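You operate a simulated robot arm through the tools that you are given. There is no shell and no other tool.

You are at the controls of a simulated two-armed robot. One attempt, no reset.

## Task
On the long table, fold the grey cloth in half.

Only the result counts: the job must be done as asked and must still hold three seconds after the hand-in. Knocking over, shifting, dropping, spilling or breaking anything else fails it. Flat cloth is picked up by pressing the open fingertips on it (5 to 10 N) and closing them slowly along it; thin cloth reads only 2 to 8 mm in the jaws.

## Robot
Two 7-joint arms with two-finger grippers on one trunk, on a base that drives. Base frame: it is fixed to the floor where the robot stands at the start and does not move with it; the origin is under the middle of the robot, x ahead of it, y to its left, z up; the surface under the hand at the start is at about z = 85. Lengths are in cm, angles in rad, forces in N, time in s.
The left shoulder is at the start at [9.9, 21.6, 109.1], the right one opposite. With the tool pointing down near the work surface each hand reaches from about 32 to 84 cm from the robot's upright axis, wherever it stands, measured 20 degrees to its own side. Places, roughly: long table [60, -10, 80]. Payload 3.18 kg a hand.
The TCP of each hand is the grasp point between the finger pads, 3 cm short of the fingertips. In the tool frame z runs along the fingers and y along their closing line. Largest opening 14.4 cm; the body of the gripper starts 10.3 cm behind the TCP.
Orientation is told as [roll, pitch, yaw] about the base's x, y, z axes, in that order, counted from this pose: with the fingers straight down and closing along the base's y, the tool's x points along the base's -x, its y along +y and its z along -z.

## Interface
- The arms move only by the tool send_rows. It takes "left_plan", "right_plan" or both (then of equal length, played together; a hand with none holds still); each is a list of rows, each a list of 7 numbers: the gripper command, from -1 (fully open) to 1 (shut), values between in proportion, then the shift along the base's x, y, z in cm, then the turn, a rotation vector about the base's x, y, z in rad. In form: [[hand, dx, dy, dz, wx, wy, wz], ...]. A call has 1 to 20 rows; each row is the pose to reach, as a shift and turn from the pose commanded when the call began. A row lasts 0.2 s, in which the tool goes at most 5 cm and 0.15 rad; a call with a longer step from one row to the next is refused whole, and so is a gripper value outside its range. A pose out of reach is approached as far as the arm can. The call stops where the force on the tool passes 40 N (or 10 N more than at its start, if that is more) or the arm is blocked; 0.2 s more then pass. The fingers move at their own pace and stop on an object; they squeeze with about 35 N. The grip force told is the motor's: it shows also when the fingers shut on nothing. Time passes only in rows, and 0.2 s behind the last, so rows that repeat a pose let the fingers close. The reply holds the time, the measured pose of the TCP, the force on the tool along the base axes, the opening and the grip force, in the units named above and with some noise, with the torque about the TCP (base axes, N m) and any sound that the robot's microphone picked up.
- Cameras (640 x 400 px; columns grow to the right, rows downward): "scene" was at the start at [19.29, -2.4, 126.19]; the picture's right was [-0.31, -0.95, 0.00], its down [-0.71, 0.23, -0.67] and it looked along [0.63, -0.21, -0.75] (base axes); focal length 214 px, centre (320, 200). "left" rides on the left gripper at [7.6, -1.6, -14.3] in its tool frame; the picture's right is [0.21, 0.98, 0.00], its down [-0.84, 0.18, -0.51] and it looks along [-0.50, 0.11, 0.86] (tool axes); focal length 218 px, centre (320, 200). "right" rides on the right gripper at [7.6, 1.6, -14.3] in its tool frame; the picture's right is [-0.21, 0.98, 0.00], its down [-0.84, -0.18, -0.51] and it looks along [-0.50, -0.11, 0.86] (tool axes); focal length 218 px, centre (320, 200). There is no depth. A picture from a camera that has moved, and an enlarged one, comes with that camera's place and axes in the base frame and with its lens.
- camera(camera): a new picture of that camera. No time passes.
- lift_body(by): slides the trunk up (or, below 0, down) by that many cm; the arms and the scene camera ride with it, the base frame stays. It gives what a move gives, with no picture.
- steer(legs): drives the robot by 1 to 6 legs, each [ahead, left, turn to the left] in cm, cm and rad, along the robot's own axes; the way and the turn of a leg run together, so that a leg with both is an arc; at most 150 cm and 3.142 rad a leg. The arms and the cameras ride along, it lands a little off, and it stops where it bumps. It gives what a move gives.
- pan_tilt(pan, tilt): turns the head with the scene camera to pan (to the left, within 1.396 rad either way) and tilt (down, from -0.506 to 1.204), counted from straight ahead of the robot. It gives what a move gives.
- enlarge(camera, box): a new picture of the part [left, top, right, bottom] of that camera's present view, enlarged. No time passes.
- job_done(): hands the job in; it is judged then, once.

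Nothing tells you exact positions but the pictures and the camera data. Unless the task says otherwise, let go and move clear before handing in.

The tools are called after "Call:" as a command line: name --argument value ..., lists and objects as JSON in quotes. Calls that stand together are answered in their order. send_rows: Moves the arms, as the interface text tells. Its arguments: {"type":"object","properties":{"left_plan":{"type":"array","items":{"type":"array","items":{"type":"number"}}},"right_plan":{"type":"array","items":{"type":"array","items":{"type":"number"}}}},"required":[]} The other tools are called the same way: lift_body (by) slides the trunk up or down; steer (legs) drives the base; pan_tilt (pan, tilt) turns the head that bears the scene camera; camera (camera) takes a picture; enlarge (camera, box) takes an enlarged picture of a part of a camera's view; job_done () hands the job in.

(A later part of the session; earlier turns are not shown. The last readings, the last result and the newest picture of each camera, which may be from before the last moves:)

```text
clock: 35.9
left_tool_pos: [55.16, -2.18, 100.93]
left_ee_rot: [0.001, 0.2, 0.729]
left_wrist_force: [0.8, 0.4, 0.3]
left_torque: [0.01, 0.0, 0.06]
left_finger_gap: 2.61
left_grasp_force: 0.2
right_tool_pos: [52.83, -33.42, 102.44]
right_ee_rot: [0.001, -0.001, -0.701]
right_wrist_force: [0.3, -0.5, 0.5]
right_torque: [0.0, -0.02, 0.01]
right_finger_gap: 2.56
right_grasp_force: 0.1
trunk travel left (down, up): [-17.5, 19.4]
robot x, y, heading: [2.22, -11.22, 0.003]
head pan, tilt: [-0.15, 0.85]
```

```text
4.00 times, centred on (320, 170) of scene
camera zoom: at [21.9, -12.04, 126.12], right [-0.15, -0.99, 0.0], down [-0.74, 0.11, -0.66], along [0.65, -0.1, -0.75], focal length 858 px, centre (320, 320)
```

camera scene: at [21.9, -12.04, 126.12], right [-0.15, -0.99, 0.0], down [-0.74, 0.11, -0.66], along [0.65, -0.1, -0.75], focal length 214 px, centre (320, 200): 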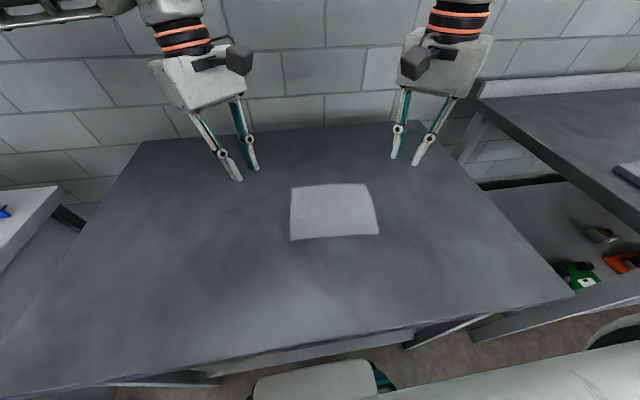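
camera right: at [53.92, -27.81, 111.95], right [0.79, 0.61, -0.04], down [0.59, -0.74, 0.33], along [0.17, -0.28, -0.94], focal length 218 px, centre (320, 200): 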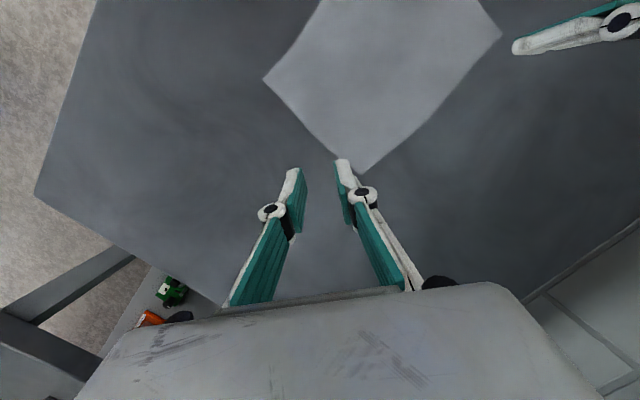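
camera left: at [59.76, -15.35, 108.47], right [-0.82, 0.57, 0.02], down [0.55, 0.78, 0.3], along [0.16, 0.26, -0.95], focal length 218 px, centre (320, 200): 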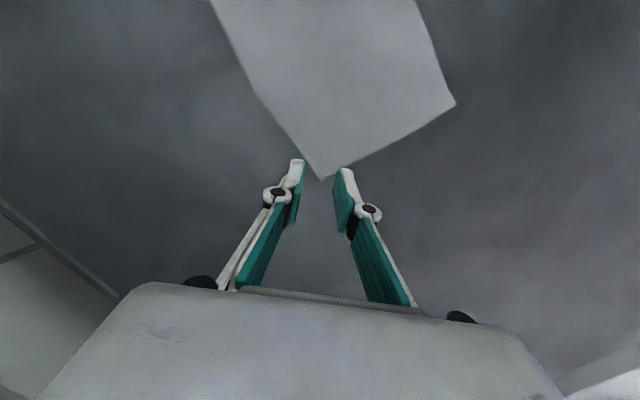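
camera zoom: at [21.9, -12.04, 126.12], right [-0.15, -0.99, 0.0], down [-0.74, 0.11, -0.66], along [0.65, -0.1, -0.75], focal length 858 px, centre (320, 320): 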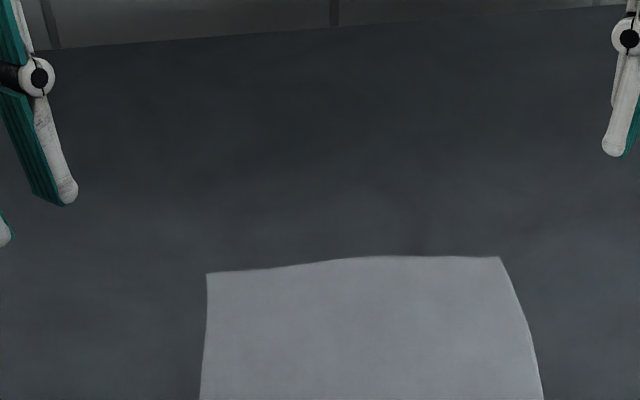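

The drive stopped on a light touch right at the target, and the cloth hasn't moved. Now I'll try both hands to the grip hover.

Call:
send_rows --left_plan '[[0.64, 1, -1.5, 0, 0, 0, 0], [0.64, 2, -3, -1, 0, 0, 0], [0.64, 3, -5, -2, 0, 0, 0], [0.64, 4, -7, -4, 0, 0, 0], [0.64, 5, -9, -6, 0, 0, 0], [0.64, 5.8, -10.4, -8, 0, 0, 0], [0.64, 5.8, -10.4, -9, 0, 0, 0], [0.64, 5.8, -10.4, -9, 0, 0, 0]]' --right_plan '[[0.64, 1, 0, -1, 0, 0, 0], [0.64, 2, 0, -2, 0, 0, 0], [0.64, 3.5, 1, -3, 0.03, 0.04, 0], [0.64, 5, 2, -5, 0.06, 0.08, 0], [0.64, 6, 3, -7, 0.09, 0.12, 0], [0.64, 7.1, 4.5, -8, 0.129, 0.153, 0], [0.64, 7.1, 5.4, -9, 0.129, 0.153, 0], [0.64, 7.1, 5.4, -9, 0.129, 0.153, 0]]'

Call:
enlarge --camera "scene" --box '[240, 120, 400, 220]'

```text
clock: 37.7
left_tool_pos: [60.93, -12.41, 92.0]
left_ee_rot: [0.0, 0.198, 0.729]
left_wrist_force: [0.2, -0.4, -0.4]
left_torque: [0.02, -0.02, -0.03]
left_finger_gap: 2.58
left_grasp_force: 0.1
right_tool_pos: [59.92, -28.13, 93.48]
right_ee_rot: [0.001, 0.201, -0.702]
right_wrist_force: [-0.7, 0.1, 0.5]
right_torque: [-0.01, 0.01, 0.0]
right_finger_gap: 2.57
right_grasp_force: 0.0
trunk travel left (down, up): [-17.5, 19.4]
robot x, y, heading: [2.55, -11.27, -0.001]
head pan, tilt: [-0.15, 0.85]
```

```text
4.00 times, centred on (320, 170) of scene
camera zoom: at [21.89, -12.05, 126.14], right [-0.15, -0.99, 0.0], down [-0.74, 0.11, -0.66], along [0.65, -0.1, -0.75], focal length 858 px, centre (320, 320)
```

zoom: 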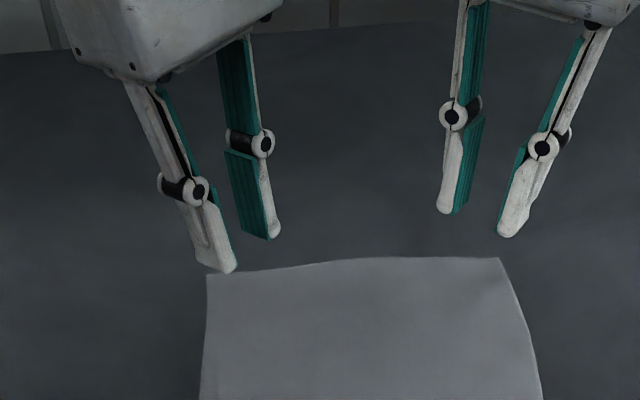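

Both hands now reach. I'll shift each about 1 cm further onto the cloth and lower to just above contact.

Call:
send_rows --left_plan '[[0.64, -0.4, -0.4, -0.8, 0, 0, 0], [0.64, -0.9, -0.9, -1.6, 0, 0, 0], [0.64, -0.9, -0.9, -2.4, 0, 0, 0], [0.64, -0.9, -0.9, -3.0, 0, 0, 0], [0.64, -0.9, -0.9, -3.4, 0, 0, 0], [0.64, -0.9, -0.9, -3.4, 0, 0, 0]]' --right_plan '[[0.64, -0.4, 0.4, -1.2, 0, 0, 0], [0.64, -0.9, 0.8, -2.4, 0, 0, 0], [0.64, -0.9, 0.8, -3.4, 0, 0, 0], [0.64, -0.9, 0.8, -4.4, 0, 0, 0], [0.64, -0.9, 0.8, -4.9, 0, 0, 0], [0.64, -0.9, 0.8, -4.9, 0, 0, 0]]'

Call:
enlarge --camera "scene" --box '[260, 150, 388, 230]'

Call:
enlarge --camera "left" --box '[220, 80, 420, 240]'

Call:
enlarge --camera "right" --box '[220, 80, 420, 240]'

```text
clock: 39.1
left_tool_pos: [60.04, -13.53, 88.44]
left_ee_rot: [0.002, 0.198, 0.728]
left_wrist_force: [0.5, 0.0, 0.6]
left_torque: [-0.05, 0.0, 0.0]
left_finger_gap: 2.59
left_grasp_force: 0.0
right_tool_pos: [58.99, -27.38, 88.57]
right_ee_rot: [0.0, 0.199, -0.702]
right_wrist_force: [-0.2, -0.7, -0.9]
right_torque: [0.01, 0.03, -0.03]
right_finger_gap: 2.62
right_grasp_force: 0.1
trunk travel left (down, up): [-17.5, 19.4]
robot x, y, heading: [2.22, -11.0, -0.004]
head pan, tilt: [-0.15, 0.85]
```

```text
5.00 times, centred on (324, 190) of scene
camera zoom: at [21.9, -12.04, 126.13], right [-0.15, -0.99, 0.0], down [-0.74, 0.11, -0.66], along [0.65, -0.1, -0.75], focal length 1072 px, centre (300, 250)
```

zoom: 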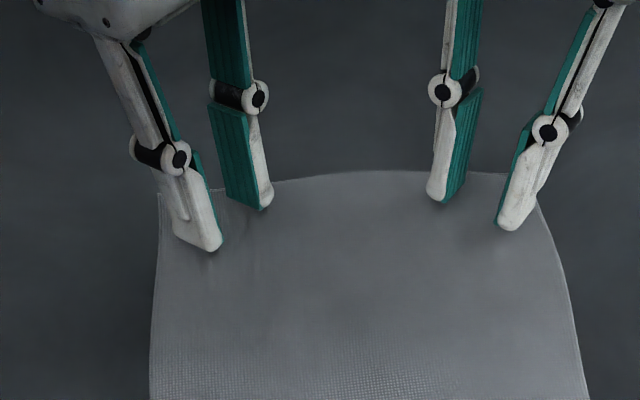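

```text
2.50 times, centred on (320, 160) of left
camera zoom: at [57.7, -17.88, 103.7], right [-0.8, 0.59, 0.04], down [0.57, 0.75, 0.33], along [0.16, 0.29, -0.94], focal length 546 px, centre (320, 300)
```

zoom: 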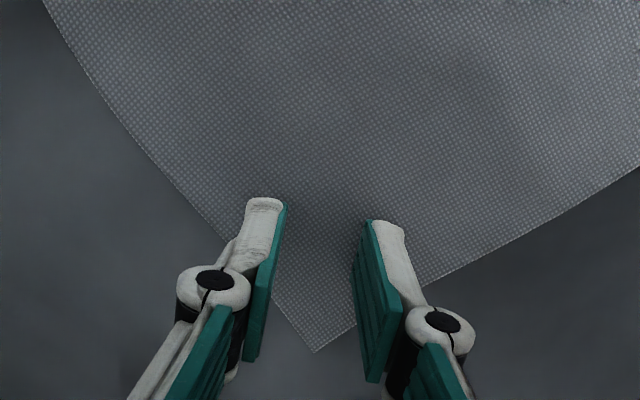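

```text
2.50 times, centred on (320, 160) of right
camera zoom: at [56.52, -22.93, 104.0], right [0.79, 0.61, -0.04], down [0.59, -0.74, 0.33], along [0.17, -0.28, -0.94], focal length 546 px, centre (320, 300)
```

zoom: 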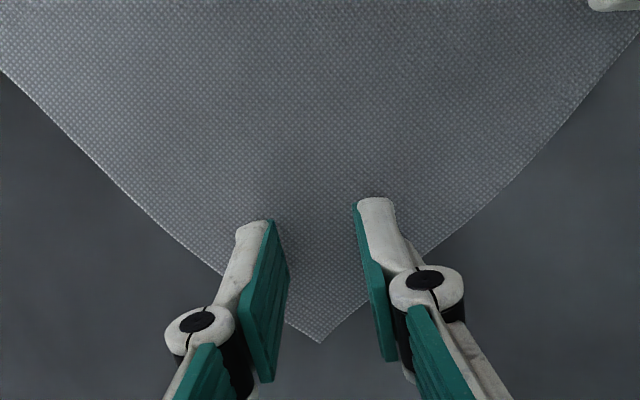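

The fingertips straddle each far corner nicely, just above the cloth. Next I lower in small steps to find contact.

Call:
send_rows --left_plan '[[0.64, 0, 0, -0.3, 0, 0, 0], [0.64, 0, 0, -0.5, 0, 0, 0], [0.64, 0, 0, -0.7, 0, 0, 0], [0.64, 0, 0, -0.8, 0, 0, 0], [0.64, 0, 0, -0.8, 0, 0, 0]]' --right_plan '[[0.64, 0, 0, -0.3, 0, 0, 0], [0.64, 0, 0, -0.5, 0, 0, 0], [0.64, 0, 0, -0.7, 0, 0, 0], [0.64, 0, 0, -0.8, 0, 0, 0], [0.64, 0, 0, -0.8, 0, 0, 0]]'

```text
clock: 40.3
left_tool_pos: [59.84, -13.58, 88.19]
left_ee_rot: [-0.009, 0.196, 0.729]
left_wrist_force: [4.2, 0.4, 28.9]
left_torque: [0.02, -0.36, -0.01]
left_finger_gap: 2.56
left_grasp_force: 0.1
right_tool_pos: [58.85, -27.28, 88.17]
right_ee_rot: [0.007, 0.198, -0.699]
right_wrist_force: [2.4, -0.4, 21.6]
right_torque: [0.01, -0.32, 0.01]
right_finger_gap: 2.57
right_grasp_force: 0.0
trunk travel left (down, up): [-17.5, 19.4]
robot x, y, heading: [2.53, -10.51, 0.001]
head pan, tilt: [-0.15, 0.85]
```

Contact came at z≈88.2, with the forces too high at 29 and 22 N. I'll ease off to around 8 N on each hand.

Call:
send_rows --left_plan '[[0.64, 0, 0, 0.34, 0, 0, 0], [0.64, 0, 0, 0.34, 0, 0, 0]]' --right_plan '[[0.64, 0, 0, 0.25, 0, 0, 0], [0.64, 0, 0, 0.25, 0, 0, 0]]'

```text
clock: 40.9
left_tool_pos: [59.85, -13.53, 88.09]
left_ee_rot: [0.0, 0.198, 0.727]
left_wrist_force: [2.8, 0.2, 20.9]
left_torque: [-0.06, -0.32, 0.01]
left_finger_gap: 2.54
left_grasp_force: 0.0
right_tool_pos: [58.95, -27.36, 88.31]
right_ee_rot: [0.003, 0.197, -0.7]
right_wrist_force: [4.6, 0.2, 22.2]
right_torque: [0.12, -0.37, 0.01]
right_finger_gap: 2.57
right_grasp_force: 0.0
trunk travel left (down, up): [-17.5, 19.4]
robot x, y, heading: [2.51, -10.95, 0.002]
head pan, tilt: [-0.15, 0.85]
```

Call:
send_rows --left_plan '[[0.64, 0, 0, 0.15, 0, 0, 0], [0.64, 0, 0, 0.15, 0, 0, 0], [0.64, 0, 0, 0.15, 0, 0, 0]]' --right_plan '[[0.64, 0, 0, 0.18, 0, 0, 0], [0.64, 0, 0, 0.18, 0, 0, 0], [0.64, 0, 0, 0.18, 0, 0, 0]]'

```text
clock: 41.7
left_tool_pos: [59.89, -13.55, 88.13]
left_ee_rot: [-0.001, 0.2, 0.728]
left_wrist_force: [-0.5, -2.2, 11.5]
left_torque: [-0.13, -0.13, -0.06]
left_finger_gap: 2.55
left_grasp_force: 0.1
right_tool_pos: [58.91, -27.38, 88.25]
right_ee_rot: [0.001, 0.198, -0.702]
right_wrist_force: [1.3, 0.9, 15.0]
right_torque: [0.17, -0.27, 0.04]
right_finger_gap: 2.6
right_grasp_force: 0.1
trunk travel left (down, up): [-17.5, 19.4]
robot x, y, heading: [2.23, -10.83, 0.001]
head pan, tilt: [-0.15, 0.85]
```

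Call:
send_rows --left_plan '[[0.64, 0, 0, 0.06, 0, 0, 0], [0.64, 0, 0, 0.06, 0, 0, 0], [0.64, 0, 0, 0.06, 0, 0, 0]]' --right_plan '[[0.64, 0, 0, 0.12, 0, 0, 0], [0.64, 0, 0, 0.12, 0, 0, 0], [0.64, 0, 0, 0.12, 0, 0, 0]]'

```text
clock: 42.5
left_tool_pos: [60.04, -13.58, 88.14]
left_ee_rot: [-0.001, 0.199, 0.728]
left_wrist_force: [0.3, -0.2, 6.0]
left_torque: [-0.08, -0.07, 0.0]
left_finger_gap: 2.52
left_grasp_force: 0.1
right_tool_pos: [58.99, -27.44, 88.15]
right_ee_rot: [-0.001, 0.202, -0.702]
right_wrist_force: [-1.0, 1.0, 6.0]
right_torque: [0.08, -0.05, -0.01]
right_finger_gap: 2.57
right_grasp_force: 0.1
trunk travel left (down, up): [-17.5, 19.4]
robot x, y, heading: [1.95, -10.93, -0.001]
head pan, tilt: [-0.15, 0.85]
```

Both hands now press at about 6 N. I'll close the fingers slowly along the cloth.

Call:
send_rows --left_plan '[[0.66, 0, 0, -0.03, 0, 0, 0], [0.68, 0, 0, -0.03, 0, 0, 0], [0.7, 0, 0, -0.03, 0, 0, 0], [0.72, 0, 0, -0.03, 0, 0, 0], [0.74, 0, 0, -0.03, 0, 0, 0], [0.76, 0, 0, -0.03, 0, 0, 0], [0.78, 0, 0, -0.03, 0, 0, 0], [0.8, 0, 0, -0.03, 0, 0, 0], [0.82, 0, 0, -0.03, 0, 0, 0], [0.84, 0, 0, -0.03, 0, 0, 0]]' --right_plan '[[0.66, 0, 0, -0.03, 0, 0, 0], [0.68, 0, 0, -0.03, 0, 0, 0], [0.7, 0, 0, -0.03, 0, 0, 0], [0.72, 0, 0, -0.03, 0, 0, 0], [0.74, 0, 0, -0.03, 0, 0, 0], [0.76, 0, 0, -0.03, 0, 0, 0], [0.78, 0, 0, -0.03, 0, 0, 0], [0.8, 0, 0, -0.03, 0, 0, 0], [0.82, 0, 0, -0.03, 0, 0, 0], [0.84, 0, 0, -0.03, 0, 0, 0]]'

Call:
enlarge --camera "left" --box '[220, 80, 420, 240]'

Call:
enlarge --camera "right" --box '[220, 80, 420, 240]'

```text
clock: 44.7
left_tool_pos: [59.96, -13.59, 88.23]
left_ee_rot: [-0.001, 0.2, 0.729]
left_wrist_force: [-0.1, 0.0, -0.2]
left_torque: [-0.04, 0.0, 0.01]
left_finger_gap: 1.15
left_grasp_force: 0.0
right_tool_pos: [59.14, -27.44, 88.29]
right_ee_rot: [0.002, 0.199, -0.701]
right_wrist_force: [-0.4, 0.2, 0.4]
right_torque: [0.04, 0.0, -0.02]
right_finger_gap: 1.14
right_grasp_force: 0.2
trunk travel left (down, up): [-17.5, 19.4]
robot x, y, heading: [2.65, -10.94, 0.003]
head pan, tilt: [-0.15, 0.85]
```

```text
2.50 times, centred on (320, 160) of left
camera zoom: at [57.74, -17.88, 103.56], right [-0.8, 0.59, 0.04], down [0.57, 0.75, 0.33], along [0.16, 0.29, -0.94], focal length 546 px, centre (320, 300)
```

zoom: 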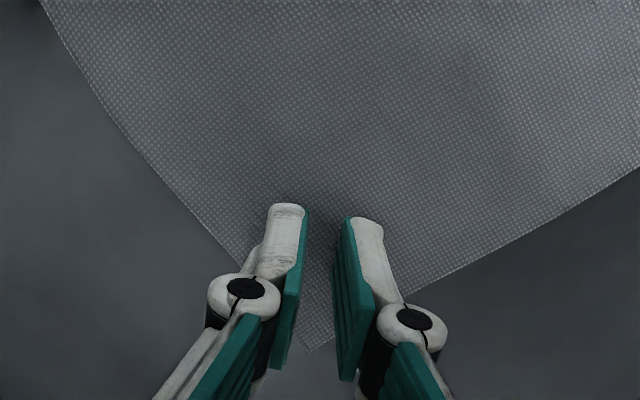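

```text
2.50 times, centred on (320, 160) of right
camera zoom: at [56.54, -22.93, 103.66], right [0.79, 0.61, -0.04], down [0.59, -0.74, 0.33], along [0.17, -0.28, -0.94], focal length 546 px, centre (320, 300)
```

zoom: 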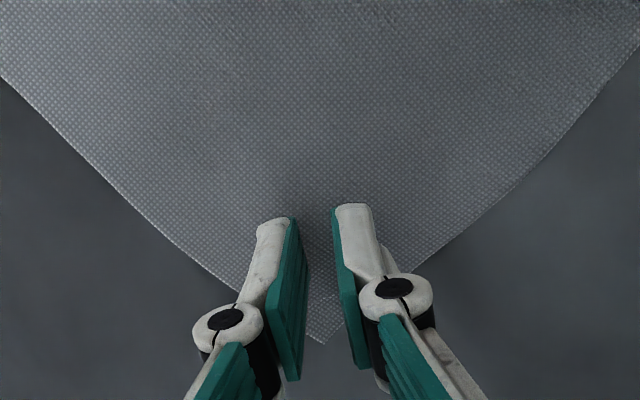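

The fingers slid without gathering and the contact force dropped to zero. I'll reopen and see whether the force comes back, to learn if the tips lift as they close.

Call:
send_rows --left_plan '[[0.76, 0, 0, 0, 0, 0, 0], [0.64, 0, 0, 0, 0, 0, 0], [0.64, 0, 0, 0, 0, 0, 0], [0.64, 0, 0, 0, 0, 0, 0]]' --right_plan '[[0.76, 0, 0, 0, 0, 0, 0], [0.64, 0, 0, 0, 0, 0, 0], [0.64, 0, 0, 0, 0, 0, 0], [0.64, 0, 0, 0, 0, 0, 0]]'

```text
clock: 45.7
left_tool_pos: [60.22, -13.44, 88.29]
left_ee_rot: [0.001, 0.2, 0.73]
left_wrist_force: [0.9, -0.4, -0.4]
left_torque: [-0.04, -0.05, 0.02]
left_finger_gap: 2.61
left_grasp_force: 0.0
right_tool_pos: [58.95, -27.21, 88.17]
right_ee_rot: [0.003, 0.201, -0.7]
right_wrist_force: [0.9, -0.3, 2.1]
right_torque: [-0.05, -0.04, 0.01]
right_finger_gap: 2.55
right_grasp_force: 0.1
trunk travel left (down, up): [-17.5, 19.4]
robot x, y, heading: [2.37, -11.06, -0.001]
head pan, tilt: [-0.15, 0.85]
```

Force stays near zero, so the arm was just settling slowly. I'll press lower and wait for a steady reading.

Call:
send_rows --left_plan '[[0.64, 0, 0, -0.1, 0, 0, 0], [0.64, 0, 0, -0.15, 0, 0, 0], [0.64, 0, 0, -0.15, 0, 0, 0], [0.64, 0, 0, -0.15, 0, 0, 0], [0.64, 0, 0, -0.15, 0, 0, 0], [0.64, 0, 0, -0.15, 0, 0, 0]]' --right_plan '[[0.64, 0, 0, -0.1, 0, 0, 0], [0.64, 0, 0, -0.12, 0, 0, 0], [0.64, 0, 0, -0.12, 0, 0, 0], [0.64, 0, 0, -0.12, 0, 0, 0], [0.64, 0, 0, -0.12, 0, 0, 0], [0.64, 0, 0, -0.12, 0, 0, 0]]'

```text
clock: 47.1
left_tool_pos: [59.95, -13.6, 88.33]
left_ee_rot: [-0.002, 0.199, 0.729]
left_wrist_force: [0.8, 1.2, 12.2]
left_torque: [0.11, -0.08, -0.01]
left_finger_gap: 2.58
left_grasp_force: 0.0
right_tool_pos: [59.0, -27.3, 88.19]
right_ee_rot: [0.002, 0.199, -0.701]
right_wrist_force: [0.7, -1.1, 3.0]
right_torque: [-0.05, -0.04, 0.0]
right_finger_gap: 2.54
right_grasp_force: 0.1
trunk travel left (down, up): [-17.5, 19.4]
robot x, y, heading: [2.44, -10.84, 0.004]
head pan, tilt: [-0.15, 0.85]
```

Call:
send_rows --left_plan '[[0.64, 0, 0, 0, 0, 0, 0], [0.64, 0, 0, 0, 0, 0, 0], [0.64, 0, 0, 0, 0, 0, 0], [0.64, 0, 0, 0, 0, 0, 0]]' --right_plan '[[0.64, 0, 0, -0.08, 0, 0, 0], [0.64, 0, 0, -0.08, 0, 0, 0], [0.64, 0, 0, -0.08, 0, 0, 0], [0.64, 0, 0, -0.08, 0, 0, 0]]'

```text
clock: 48.1
left_tool_pos: [60.05, -13.48, 88.19]
left_ee_rot: [-0.001, 0.199, 0.728]
left_wrist_force: [1.7, -0.1, 11.3]
left_torque: [0.13, -0.07, -0.03]
left_finger_gap: 2.53
left_grasp_force: 0.1
right_tool_pos: [59.14, -27.26, 88.27]
right_ee_rot: [0.003, 0.2, -0.702]
right_wrist_force: [-0.6, -0.6, 11.6]
right_torque: [-0.07, 0.04, -0.04]
right_finger_gap: 2.53
right_grasp_force: 0.1
trunk travel left (down, up): [-17.5, 19.4]
robot x, y, heading: [2.23, -10.73, -0.001]
head pan, tilt: [-0.15, 0.85]
```

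I have a steady press of about 11 N on both hands. I'll close slowly and check midway.

Call:
send_rows --left_plan '[[0.655, 0, 0, 0, 0, 0, 0], [0.67, 0, 0, 0, 0, 0, 0], [0.685, 0, 0, 0, 0, 0, 0], [0.7, 0, 0, 0, 0, 0, 0], [0.715, 0, 0, 0, 0, 0, 0], [0.73, 0, 0, 0, 0, 0, 0], [0.745, 0, 0, 0, 0, 0, 0], [0.76, 0, 0, 0, 0, 0, 0]]' --right_plan '[[0.655, 0, 0, 0, 0, 0, 0], [0.67, 0, 0, 0, 0, 0, 0], [0.685, 0, 0, 0, 0, 0, 0], [0.7, 0, 0, 0, 0, 0, 0], [0.715, 0, 0, 0, 0, 0, 0], [0.73, 0, 0, 0, 0, 0, 0], [0.745, 0, 0, 0, 0, 0, 0], [0.76, 0, 0, 0, 0, 0, 0]]'

Call:
enlarge --camera "left" --box '[220, 80, 420, 240]'

Call:
enlarge --camera "right" --box '[220, 80, 420, 240]'

```text
clock: 49.9
left_tool_pos: [60.01, -13.6, 88.08]
left_ee_rot: [0.0, 0.199, 0.731]
left_wrist_force: [0.0, 0.3, 9.3]
left_torque: [0.04, -0.04, 0.0]
left_finger_gap: 1.73
left_grasp_force: 0.0
right_tool_pos: [59.02, -27.37, 87.99]
right_ee_rot: [0.002, 0.198, -0.702]
right_wrist_force: [0.3, -1.1, 8.2]
right_torque: [-0.16, 0.07, -0.05]
right_finger_gap: 1.72
right_grasp_force: 0.1
trunk travel left (down, up): [-17.5, 19.4]
robot x, y, heading: [2.21, -11.22, 0.001]
head pan, tilt: [-0.15, 0.85]
```

```text
2.50 times, centred on (320, 160) of left
camera zoom: at [57.62, -17.91, 103.45], right [-0.8, 0.59, 0.04], down [0.57, 0.75, 0.33], along [0.17, 0.29, -0.94], focal length 546 px, centre (320, 300)
```

zoom: 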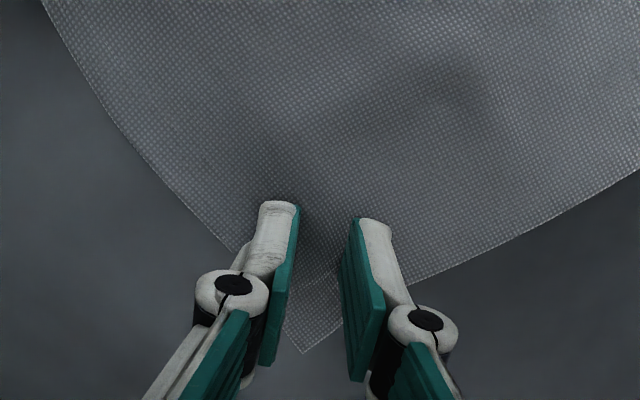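

```text
2.50 times, centred on (320, 160) of right
camera zoom: at [56.48, -22.94, 103.58], right [0.79, 0.61, -0.04], down [0.59, -0.74, 0.33], along [0.17, -0.28, -0.94], focal length 546 px, centre (320, 300)
```

zoom: 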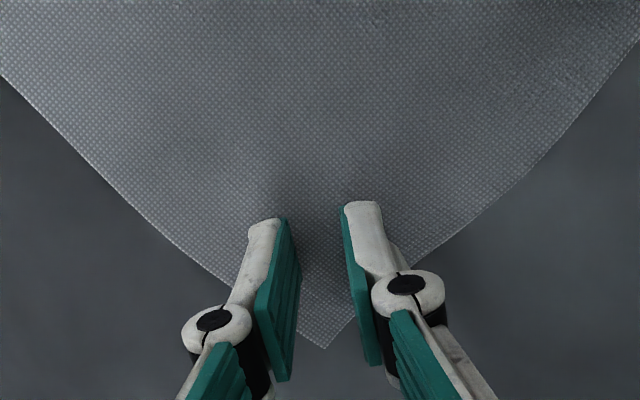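

The left corner is starting to gather. I'll keep closing with a touch more pressure.

Call:
send_rows --left_plan '[[0.775, 0, 0, -0.02, 0, 0, 0], [0.79, 0, 0, -0.04, 0, 0, 0], [0.805, 0, 0, -0.05, 0, 0, 0], [0.82, 0, 0, -0.06, 0, 0, 0], [0.835, 0, 0, -0.06, 0, 0, 0], [0.85, 0, 0, -0.06, 0, 0, 0], [0.865, 0, 0, -0.06, 0, 0, 0], [0.88, 0, 0, -0.06, 0, 0, 0], [0.895, 0, 0, -0.06, 0, 0, 0], [0.91, 0, 0, -0.06, 0, 0, 0]]' --right_plan '[[0.775, 0, 0, -0.03, 0, 0, 0], [0.79, 0, 0, -0.06, 0, 0, 0], [0.805, 0, 0, -0.08, 0, 0, 0], [0.82, 0, 0, -0.08, 0, 0, 0], [0.835, 0, 0, -0.08, 0, 0, 0], [0.85, 0, 0, -0.08, 0, 0, 0], [0.865, 0, 0, -0.08, 0, 0, 0], [0.88, 0, 0, -0.08, 0, 0, 0], [0.895, 0, 0, -0.08, 0, 0, 0], [0.91, 0, 0, -0.08, 0, 0, 0]]'

Call:
enlarge --camera "left" --box '[220, 80, 420, 240]'

Call:
enlarge --camera "right" --box '[220, 80, 420, 240]'

```text
clock: 52.1
left_tool_pos: [59.97, -13.53, 87.98]
left_ee_rot: [-0.001, 0.198, 0.729]
left_wrist_force: [-0.2, 0.0, 2.5]
left_torque: [-0.04, 0.01, 0.0]
left_finger_gap: 0.62
left_grasp_force: 0.3
right_tool_pos: [59.08, -27.33, 88.05]
right_ee_rot: [0.0, 0.199, -0.701]
right_wrist_force: [-0.9, 0.6, 10.3]
right_torque: [-0.05, -0.03, -0.03]
right_finger_gap: 0.6
right_grasp_force: 0.0
trunk travel left (down, up): [-17.5, 19.4]
robot x, y, heading: [2.27, -10.79, -0.002]
head pan, tilt: [-0.15, 0.85]
```

```text
2.50 times, centred on (320, 160) of left
camera zoom: at [57.65, -17.86, 103.35], right [-0.8, 0.59, 0.04], down [0.57, 0.75, 0.33], along [0.17, 0.29, -0.94], focal length 546 px, centre (320, 300)
```

zoom: 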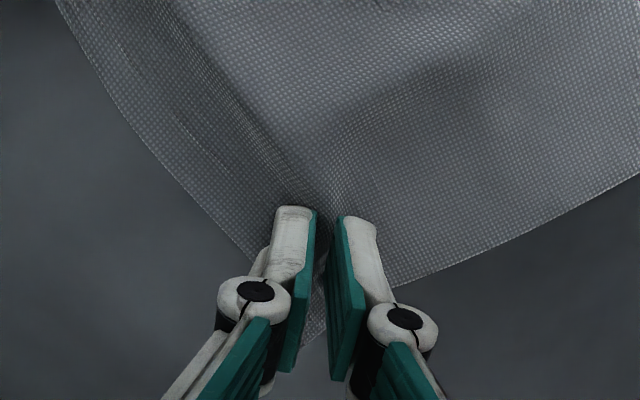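

```text
2.50 times, centred on (320, 160) of right
camera zoom: at [56.49, -22.86, 103.47], right [0.79, 0.61, -0.04], down [0.59, -0.74, 0.33], along [0.17, -0.28, -0.94], focal length 546 px, centre (320, 300)
```

zoom: 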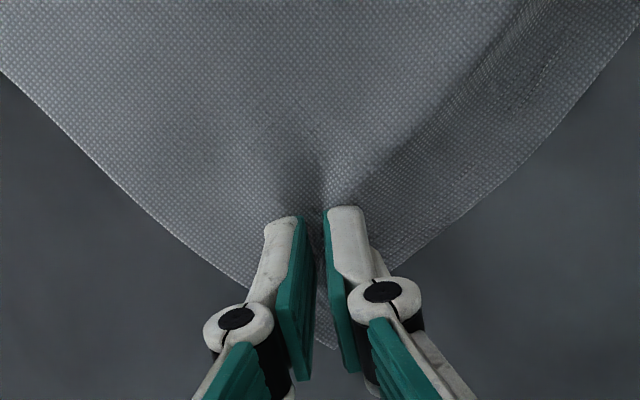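

Both corners have gathered into ridges between the fingers. I'll close the rest of the way.

Call:
send_rows --left_plan '[[0.92, 0, 0, -0.04, 0, 0, 0], [0.935, 0, 0, -0.06, 0, 0, 0], [0.95, 0, 0, -0.06, 0, 0, 0], [0.965, 0, 0, -0.06, 0, 0, 0], [0.98, 0, 0, -0.06, 0, 0, 0], [1, 0, 0, -0.06, 0, 0, 0], [1, 0, 0, -0.06, 0, 0, 0], [1, 0, 0, -0.06, 0, 0, 0]]' --right_plan '[[0.92, 0, 0, 0, 0, 0, 0], [0.935, 0, 0, 0, 0, 0, 0], [0.95, 0, 0, 0, 0, 0, 0], [0.965, 0, 0, 0, 0, 0, 0], [0.98, 0, 0, 0, 0, 0, 0], [1, 0, 0, 0, 0, 0, 0], [1, 0, 0, 0, 0, 0, 0], [1, 0, 0, 0, 0, 0, 0]]'

Call:
enlarge --camera "left" --box '[220, 80, 420, 240]'

Call:
enlarge --camera "right" --box '[220, 80, 420, 240]'

Call:
enlarge --camera "scene" --box '[260, 150, 420, 250]'

```text
clock: 53.9
left_tool_pos: [60.1, -13.45, 87.75]
left_ee_rot: [-0.002, 0.2, 0.73]
left_wrist_force: [-0.3, 0.6, 1.8]
left_torque: [0.0, 0.0, -0.02]
left_finger_gap: 0.02
left_grasp_force: 30.1
right_tool_pos: [59.1, -27.41, 87.92]
right_ee_rot: [0.0, 0.2, -0.702]
right_wrist_force: [0.5, -0.3, -0.1]
right_torque: [0.0, 0.0, 0.02]
right_finger_gap: 0.01
right_grasp_force: 30.9
trunk travel left (down, up): [-17.5, 19.4]
robot x, y, heading: [2.28, -10.91, -0.002]
head pan, tilt: [-0.15, 0.85]
```

```text
2.50 times, centred on (320, 160) of left
camera zoom: at [57.74, -17.89, 103.23], right [-0.8, 0.59, 0.04], down [0.57, 0.75, 0.33], along [0.16, 0.29, -0.94], focal length 546 px, centre (320, 300)
```

zoom: 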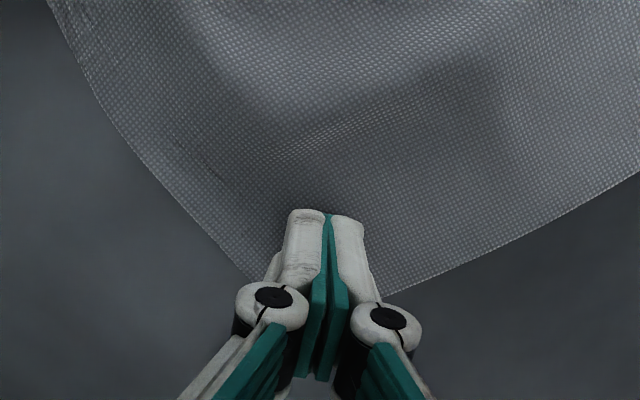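

```text
2.50 times, centred on (320, 160) of right
camera zoom: at [56.57, -22.88, 103.4], right [0.79, 0.61, -0.04], down [0.59, -0.74, 0.33], along [0.17, -0.28, -0.94], focal length 546 px, centre (320, 300)
```

zoom: 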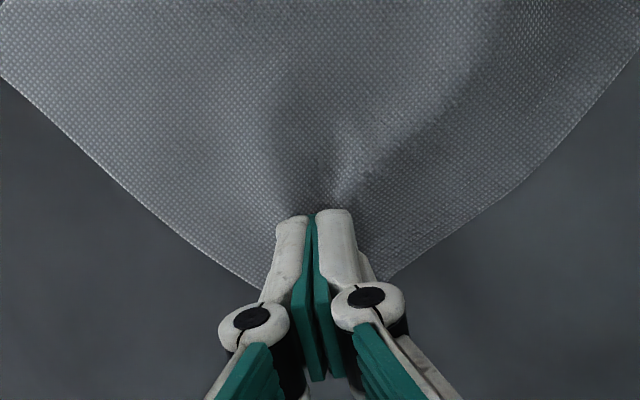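

```text
4.00 times, centred on (340, 200) of scene
camera zoom: at [21.9, -12.04, 126.13], right [-0.15, -0.99, 0.0], down [-0.74, 0.11, -0.66], along [0.65, -0.1, -0.75], focal length 858 px, centre (240, 200)
```

zoom: 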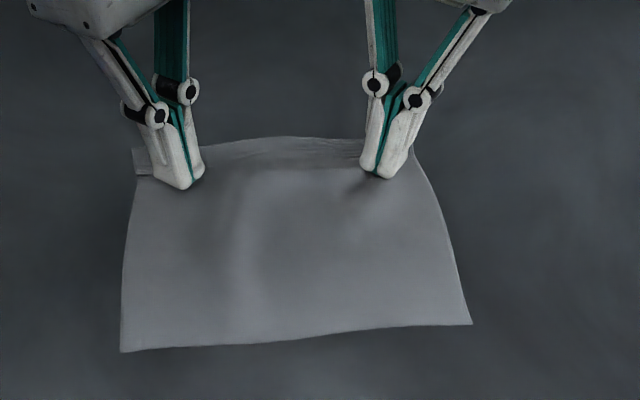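

The gap reads zero, so the ridges slipped out as the pressing force faded. I'll lift slightly, reopen, and look before trying again with steadier pressure.

Call:
send_rows --left_plan '[[1, 0, 0, 0.5, 0, 0, 0], [0.8, 0, 0, 1.0, 0, 0, 0], [0.6, 0, 0, 1.0, 0, 0, 0], [0.6, 0, 0, 1.0, 0, 0, 0]]' --right_plan '[[1, 0, 0, 0.5, 0, 0, 0], [0.8, 0, 0, 1.0, 0, 0, 0], [0.6, 0, 0, 1.0, 0, 0, 0], [0.6, 0, 0, 1.0, 0, 0, 0]]'

Call:
enlarge --camera "left" --box '[220, 80, 420, 240]'

Call:
enlarge --camera "right" --box '[220, 80, 420, 240]'

Call:
enlarge --camera "scene" --box '[260, 150, 420, 250]'

```text
clock: 54.9
left_tool_pos: [60.21, -13.57, 88.94]
left_ee_rot: [-0.001, 0.2, 0.73]
left_wrist_force: [-0.9, -0.2, 0.3]
left_torque: [0.02, 0.0, 0.0]
left_finger_gap: 2.86
left_grasp_force: 0.1
right_tool_pos: [59.07, -27.44, 89.06]
right_ee_rot: [0.001, 0.2, -0.702]
right_wrist_force: [0.5, -0.2, -0.1]
right_torque: [0.0, 0.0, -0.02]
right_finger_gap: 2.92
right_grasp_force: 0.0
trunk travel left (down, up): [-17.5, 19.4]
robot x, y, heading: [2.43, -10.87, -0.006]
head pan, tilt: [-0.15, 0.85]
```

```text
2.50 times, centred on (320, 160) of left
camera zoom: at [57.8, -17.89, 104.29], right [-0.8, 0.59, 0.04], down [0.57, 0.75, 0.33], along [0.16, 0.29, -0.94], focal length 546 px, centre (320, 300)
```

zoom: 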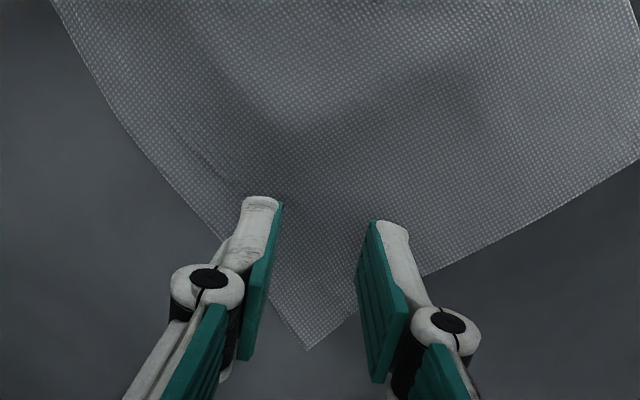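

```text
2.50 times, centred on (320, 160) of right
camera zoom: at [56.58, -22.95, 104.42], right [0.79, 0.61, -0.04], down [0.59, -0.74, 0.33], along [0.17, -0.28, -0.94], focal length 546 px, centre (320, 300)
```

zoom: 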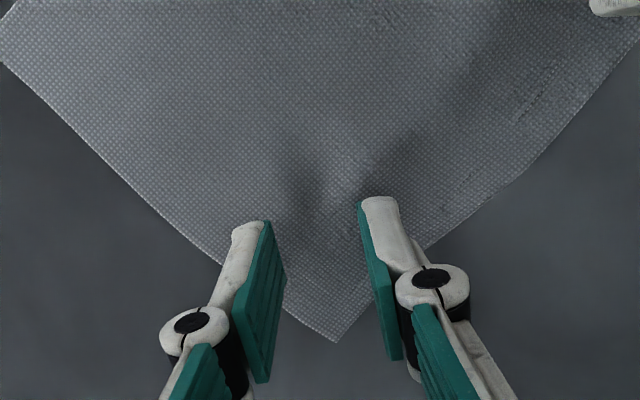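

```text
4.00 times, centred on (340, 200) of scene
camera zoom: at [21.9, -12.05, 126.13], right [-0.15, -0.99, 0.0], down [-0.74, 0.11, -0.66], along [0.65, -0.1, -0.75], focal length 858 px, centre (240, 200)
```

zoom: 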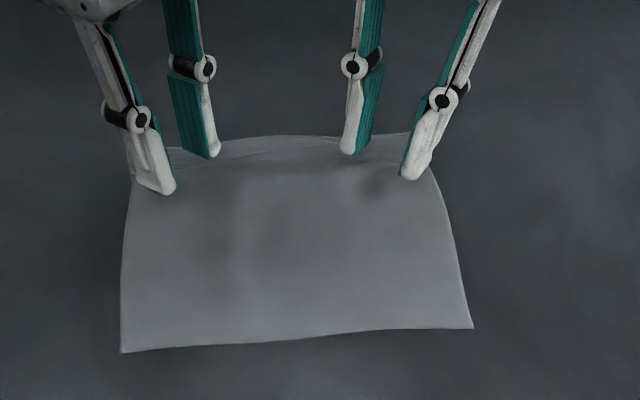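

The cloth stayed in place with slight wrinkles. I'll press again at about 11 N with a slightly wider opening.

Call:
send_rows --left_plan '[[0.6, 0, 0, -0.5, 0, 0, 0], [0.6, 0, 0, -0.85, 0, 0, 0], [0.6, 0, 0, -0.92, 0, 0, 0], [0.6, 0, 0, -0.92, 0, 0, 0], [0.6, 0, 0, -0.92, 0, 0, 0], [0.6, 0, 0, -0.92, 0, 0, 0], [0.6, 0, 0, -0.92, 0, 0, 0], [0.6, 0, 0, -0.92, 0, 0, 0]]' --right_plan '[[0.6, 0, 0, -0.5, 0, 0, 0], [0.6, 0, 0, -0.85, 0, 0, 0], [0.6, 0, 0, -0.93, 0, 0, 0], [0.6, 0, 0, -0.93, 0, 0, 0], [0.6, 0, 0, -0.93, 0, 0, 0], [0.6, 0, 0, -0.93, 0, 0, 0], [0.6, 0, 0, -0.93, 0, 0, 0], [0.6, 0, 0, -0.93, 0, 0, 0]]'

```text
clock: 56.7
left_tool_pos: [60.0, -13.54, 88.23]
left_ee_rot: [-0.004, 0.198, 0.729]
left_wrist_force: [2.6, 1.8, 20.2]
left_torque: [0.28, -0.03, -0.03]
left_finger_gap: 2.8
left_grasp_force: 0.1
right_tool_pos: [58.9, -27.25, 88.14]
right_ee_rot: [0.002, 0.197, -0.702]
right_wrist_force: [1.3, -0.8, 7.8]
right_torque: [-0.08, -0.04, 0.04]
right_finger_gap: 2.85
right_grasp_force: 0.1
trunk travel left (down, up): [-17.5, 19.4]
robot x, y, heading: [2.31, -11.12, -0.001]
head pan, tilt: [-0.15, 0.85]
```

Call:
send_rows --left_plan '[[0.6, 0, 0, 0.08, 0, 0, 0], [0.6, 0, 0, 0.08, 0, 0, 0], [0.615, 0, 0, 0.08, 0, 0, 0], [0.63, 0, 0, 0.08, 0, 0, 0], [0.645, 0, 0, 0.08, 0, 0, 0], [0.66, 0, 0, 0.08, 0, 0, 0], [0.675, 0, 0, 0.08, 0, 0, 0], [0.69, 0, 0, 0.08, 0, 0, 0], [0.705, 0, 0, 0.08, 0, 0, 0]]' --right_plan '[[0.6, 0, 0, -0.04, 0, 0, 0], [0.6, 0, 0, -0.04, 0, 0, 0], [0.615, 0, 0, -0.04, 0, 0, 0], [0.63, 0, 0, -0.04, 0, 0, 0], [0.645, 0, 0, -0.04, 0, 0, 0], [0.66, 0, 0, -0.04, 0, 0, 0], [0.675, 0, 0, -0.04, 0, 0, 0], [0.69, 0, 0, -0.04, 0, 0, 0], [0.705, 0, 0, -0.04, 0, 0, 0]]'

```text
clock: 58.7
left_tool_pos: [59.82, -13.52, 88.27]
left_ee_rot: [0.0, 0.199, 0.726]
left_wrist_force: [0.1, -0.8, 6.1]
left_torque: [0.07, 0.03, 0.01]
left_finger_gap: 2.06
left_grasp_force: 0.1
right_tool_pos: [58.96, -27.31, 88.08]
right_ee_rot: [0.001, 0.198, -0.702]
right_wrist_force: [-0.8, 1.6, 17.4]
right_torque: [-0.2, 0.12, 0.01]
right_finger_gap: 2.05
right_grasp_force: 0.0
trunk travel left (down, up): [-17.5, 19.4]
robot x, y, heading: [2.52, -10.81, 0.0]
head pan, tilt: [-0.15, 0.85]
```

Call:
send_rows --left_plan '[[0.715, 0, 0, -0.06, 0, 0, 0], [0.725, 0, 0, -0.08, 0, 0, 0], [0.74, 0, 0, -0.08, 0, 0, 0], [0.755, 0, 0, -0.08, 0, 0, 0], [0.77, 0, 0, -0.08, 0, 0, 0], [0.785, 0, 0, -0.08, 0, 0, 0]]' --right_plan '[[0.715, 0, 0, 0.02, 0, 0, 0], [0.725, 0, 0, 0.02, 0, 0, 0], [0.74, 0, 0, 0.02, 0, 0, 0], [0.755, 0, 0, 0.02, 0, 0, 0], [0.77, 0, 0, 0.02, 0, 0, 0], [0.785, 0, 0, 0.02, 0, 0, 0]]'

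Call:
enlarge --camera "left" --box '[220, 80, 420, 240]'

Call:
enlarge --camera "right" --box '[220, 80, 420, 240]'

```text
clock: 60.1
left_tool_pos: [59.99, -13.51, 88.08]
left_ee_rot: [-0.001, 0.199, 0.73]
left_wrist_force: [0.0, 0.4, 13.4]
left_torque: [0.12, -0.05, -0.01]
left_finger_gap: 1.43
left_grasp_force: 0.0
right_tool_pos: [59.03, -27.22, 88.08]
right_ee_rot: [0.002, 0.199, -0.7]
right_wrist_force: [0.8, 0.3, 6.6]
right_torque: [-0.01, 0.01, 0.03]
right_finger_gap: 1.44
right_grasp_force: 0.1
trunk travel left (down, up): [-17.5, 19.4]
robot x, y, heading: [2.48, -10.67, 0.003]
head pan, tilt: [-0.15, 0.85]
```

```text
2.50 times, centred on (320, 160) of left
camera zoom: at [57.68, -17.84, 103.44], right [-0.8, 0.59, 0.04], down [0.57, 0.75, 0.33], along [0.17, 0.29, -0.94], focal length 546 px, centre (320, 300)
```

zoom: 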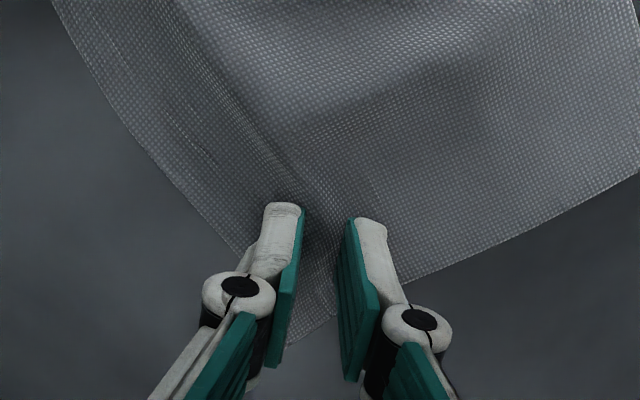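

```text
2.50 times, centred on (320, 160) of right
camera zoom: at [56.44, -22.92, 103.55], right [0.79, 0.61, -0.04], down [0.59, -0.74, 0.33], along [0.17, -0.28, -0.94], focal length 546 px, centre (320, 300)
```

zoom: 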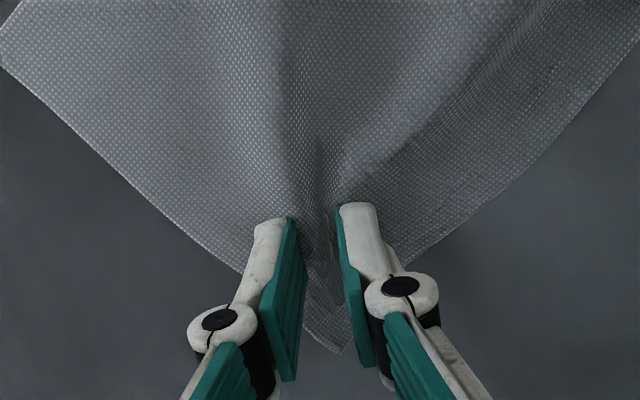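

Good ridges are standing between both pairs of fingers. I'll keep closing while holding the pressure.

Call:
send_rows --left_plan '[[0.79, 0, 0, -0.02, 0, 0, 0], [0.8, 0, 0, -0.04, 0, 0, 0], [0.815, 0, 0, -0.06, 0, 0, 0], [0.83, 0, 0, -0.07, 0, 0, 0], [0.845, 0, 0, -0.08, 0, 0, 0], [0.86, 0, 0, -0.09, 0, 0, 0]]' --right_plan '[[0.79, 0, 0, -0.06, 0, 0, 0], [0.8, 0, 0, -0.08, 0, 0, 0], [0.815, 0, 0, -0.09, 0, 0, 0], [0.83, 0, 0, -0.1, 0, 0, 0], [0.845, 0, 0, -0.1, 0, 0, 0], [0.86, 0, 0, -0.11, 0, 0, 0]]'

```text
clock: 61.5
left_tool_pos: [60.05, -13.49, 88.08]
left_ee_rot: [-0.002, 0.199, 0.729]
left_wrist_force: [0.3, 1.3, 16.6]
left_torque: [0.19, -0.02, 0.01]
left_finger_gap: 0.95
left_grasp_force: 0.1
right_tool_pos: [58.87, -27.34, 87.98]
right_ee_rot: [0.001, 0.199, -0.702]
right_wrist_force: [0.0, 0.5, 8.2]
right_torque: [-0.08, 0.0, 0.01]
right_finger_gap: 0.99
right_grasp_force: 0.1
trunk travel left (down, up): [-17.5, 19.4]
robot x, y, heading: [1.99, -11.01, 0.003]
head pan, tilt: [-0.15, 0.85]
```

Call:
send_rows --left_plan '[[0.87, 0, 0, 0, 0, 0, 0], [0.88, 0, 0, -0.02, 0, 0, 0], [0.895, 0, 0, -0.04, 0, 0, 0], [0.91, 0, 0, -0.05, 0, 0, 0]]' --right_plan '[[0.87, 0, 0, -0.04, 0, 0, 0], [0.88, 0, 0, -0.07, 0, 0, 0], [0.895, 0, 0, -0.09, 0, 0, 0], [0.91, 0, 0, -0.1, 0, 0, 0]]'

Call:
enlarge --camera "left" --box '[220, 80, 420, 240]'

Call:
enlarge --camera "right" --box '[220, 80, 420, 240]'

```text
clock: 62.5
left_tool_pos: [59.92, -13.5, 88.03]
left_ee_rot: [0.0, 0.199, 0.729]
left_wrist_force: [-1.1, -1.7, 16.3]
left_torque: [0.08, -0.02, -0.01]
left_finger_gap: 0.67
left_grasp_force: 0.1
right_tool_pos: [58.92, -27.3, 87.99]
right_ee_rot: [0.004, 0.2, -0.703]
right_wrist_force: [0.3, 1.1, 12.2]
right_torque: [-0.03, -0.02, 0.0]
right_finger_gap: 0.61
right_grasp_force: 0.1
trunk travel left (down, up): [-17.5, 19.4]
robot x, y, heading: [2.13, -10.91, 0.003]
head pan, tilt: [-0.15, 0.85]
```

```text
2.50 times, centred on (320, 160) of left
camera zoom: at [57.58, -17.91, 103.36], right [-0.8, 0.59, 0.04], down [0.57, 0.75, 0.33], along [0.17, 0.29, -0.94], focal length 546 px, centre (320, 300)
```

zoom: 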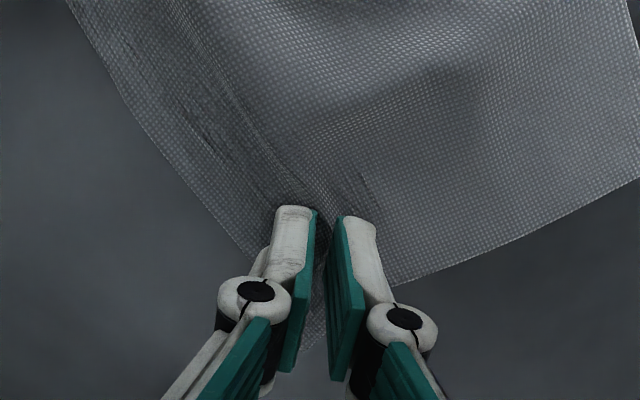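

```text
2.50 times, centred on (320, 160) of right
camera zoom: at [56.33, -22.88, 103.46], right [0.79, 0.62, -0.04], down [0.59, -0.74, 0.33], along [0.18, -0.28, -0.94], focal length 546 px, centre (320, 300)
```

zoom: 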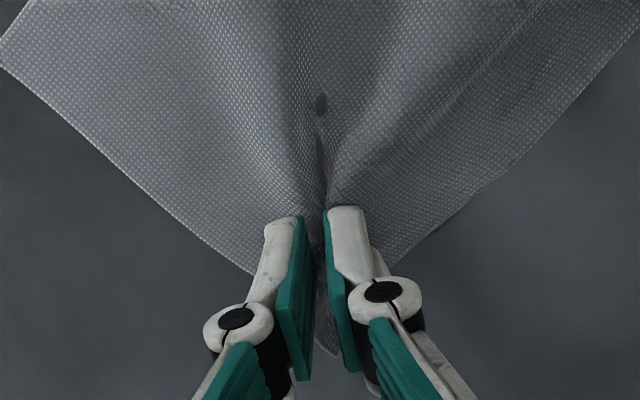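

The right ridge is well formed and the left one is smaller. I'll close fully with the pressure kept on.

Call:
send_rows --left_plan '[[0.92, 0, 0, -0.02, 0, 0, 0], [0.93, 0, 0, -0.03, 0, 0, 0], [0.945, 0, 0, -0.04, 0, 0, 0], [0.96, 0, 0, -0.05, 0, 0, 0], [0.98, 0, 0, -0.05, 0, 0, 0], [1, 0, 0, -0.05, 0, 0, 0], [1, 0, 0, -0.05, 0, 0, 0]]' --right_plan '[[0.92, 0, 0, -0.02, 0, 0, 0], [0.93, 0, 0, -0.03, 0, 0, 0], [0.945, 0, 0, -0.04, 0, 0, 0], [0.96, 0, 0, -0.05, 0, 0, 0], [0.98, 0, 0, -0.05, 0, 0, 0], [1, 0, 0, -0.05, 0, 0, 0], [1, 0, 0, -0.05, 0, 0, 0]]'

Call:
enlarge --camera "left" --box '[220, 80, 420, 240]'

Call:
enlarge --camera "right" --box '[220, 80, 420, 240]'

```text
clock: 64.1
left_tool_pos: [59.94, -13.53, 87.87]
left_ee_rot: [-0.002, 0.199, 0.729]
left_wrist_force: [0.2, -2.5, 10.1]
left_torque: [0.03, -0.03, -0.04]
left_finger_gap: 0.0
left_grasp_force: 31.1
right_tool_pos: [59.0, -27.36, 87.93]
right_ee_rot: [0.003, 0.2, -0.703]
right_wrist_force: [-0.8, 0.3, 20.7]
right_torque: [-0.11, -0.07, 0.02]
right_finger_gap: 0.17
right_grasp_force: 36.1
trunk travel left (down, up): [-17.5, 19.4]
robot x, y, heading: [2.46, -10.77, -0.004]
head pan, tilt: [-0.15, 0.85]
```

```text
2.50 times, centred on (320, 160) of left
camera zoom: at [57.6, -17.82, 103.25], right [-0.8, 0.59, 0.04], down [0.57, 0.75, 0.33], along [0.17, 0.29, -0.94], focal length 546 px, centre (320, 300)
```

zoom: 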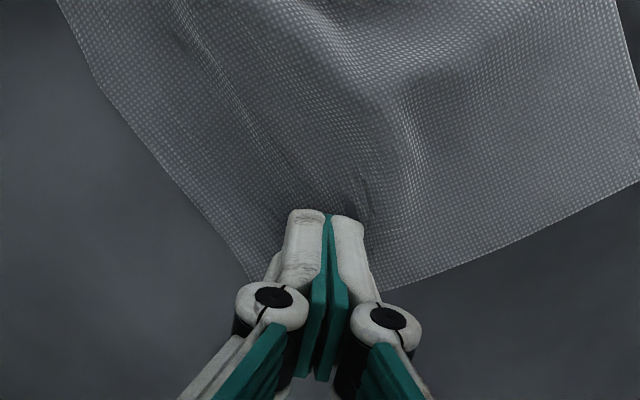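

```text
2.50 times, centred on (320, 160) of right
camera zoom: at [56.34, -22.86, 103.37], right [0.79, 0.61, -0.04], down [0.59, -0.74, 0.33], along [0.17, -0.28, -0.94], focal length 546 px, centre (320, 300)
```

zoom: 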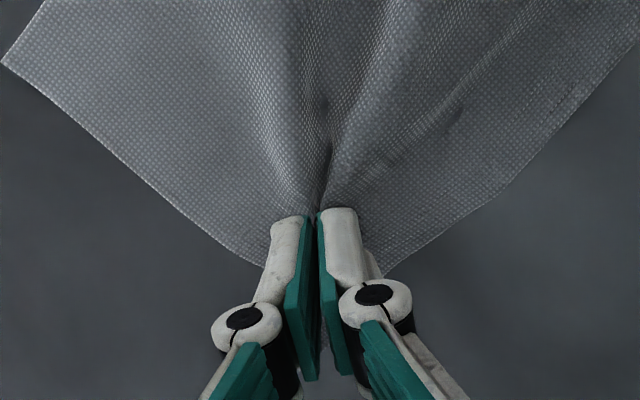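

The right hand holds cloth at 1.7 mm with 36 N, but the left slipped again. I'll keep the right closed and eased off, and reopen the left a little wider and further in.

Call:
send_rows --left_plan '[[1, 0, 0, 0.6, 0, 0, 0], [0.8, -0.1, -0.1, 1.2, 0, 0, 0], [0.55, -0.3, -0.3, 1.2, 0, 0, 0], [0.52, -0.4, -0.4, 1.2, 0, 0, 0], [0.52, -0.4, -0.4, 1.2, 0, 0, 0]]' --right_plan '[[1, 0, 0, 0.1, 0, 0, 0], [1, 0, 0, 0.25, 0, 0, 0], [1, 0, 0, 0.25, 0, 0, 0], [1, 0, 0, 0.25, 0, 0, 0], [1, 0, 0, 0.25, 0, 0, 0]]'

Call:
enlarge --camera "left" --box '[220, 80, 420, 240]'

Call:
enlarge --camera "scene" --box '[260, 150, 420, 250]'

```text
clock: 65.3
left_tool_pos: [59.69, -14.05, 89.03]
left_ee_rot: [0.0, 0.198, 0.729]
left_wrist_force: [0.3, -0.3, -0.4]
left_torque: [0.01, 0.02, 0.01]
left_finger_gap: 3.48
left_grasp_force: 0.0
right_tool_pos: [58.86, -27.23, 87.9]
right_ee_rot: [0.001, 0.201, -0.702]
right_wrist_force: [0.3, -0.9, 8.2]
right_torque: [-0.13, 0.02, 0.0]
right_finger_gap: 0.2
right_grasp_force: 36.9
trunk travel left (down, up): [-17.5, 19.4]
robot x, y, heading: [2.4, -10.94, 0.002]
head pan, tilt: [-0.15, 0.85]
```

```text
2.50 times, centred on (320, 160) of left
camera zoom: at [57.36, -18.36, 104.34], right [-0.8, 0.59, 0.04], down [0.57, 0.75, 0.33], along [0.16, 0.29, -0.94], focal length 546 px, centre (320, 300)
```

zoom: 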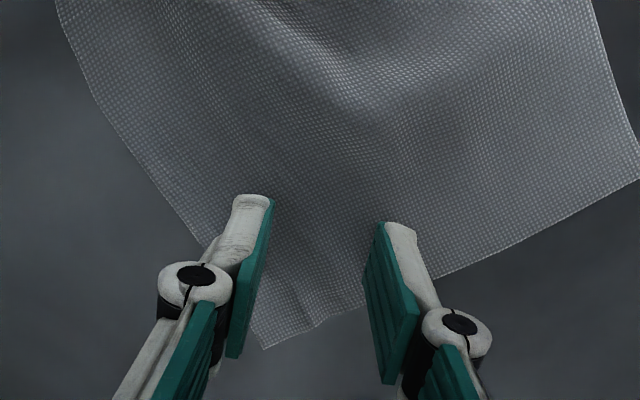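

```text
4.00 times, centred on (340, 200) of scene
camera zoom: at [21.87, -12.03, 126.12], right [-0.15, -0.99, 0.0], down [-0.74, 0.11, -0.66], along [0.65, -0.1, -0.75], focal length 858 px, centre (240, 200)
```

zoom: 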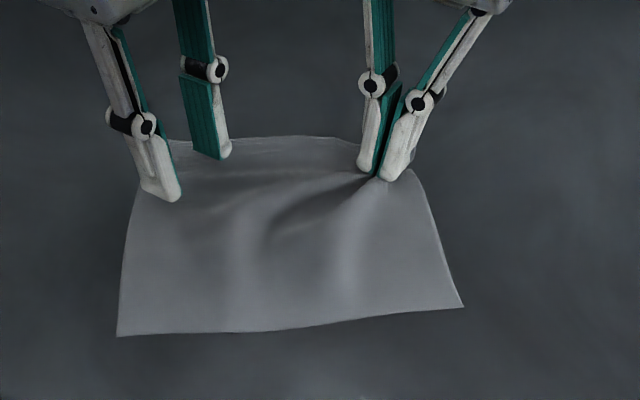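

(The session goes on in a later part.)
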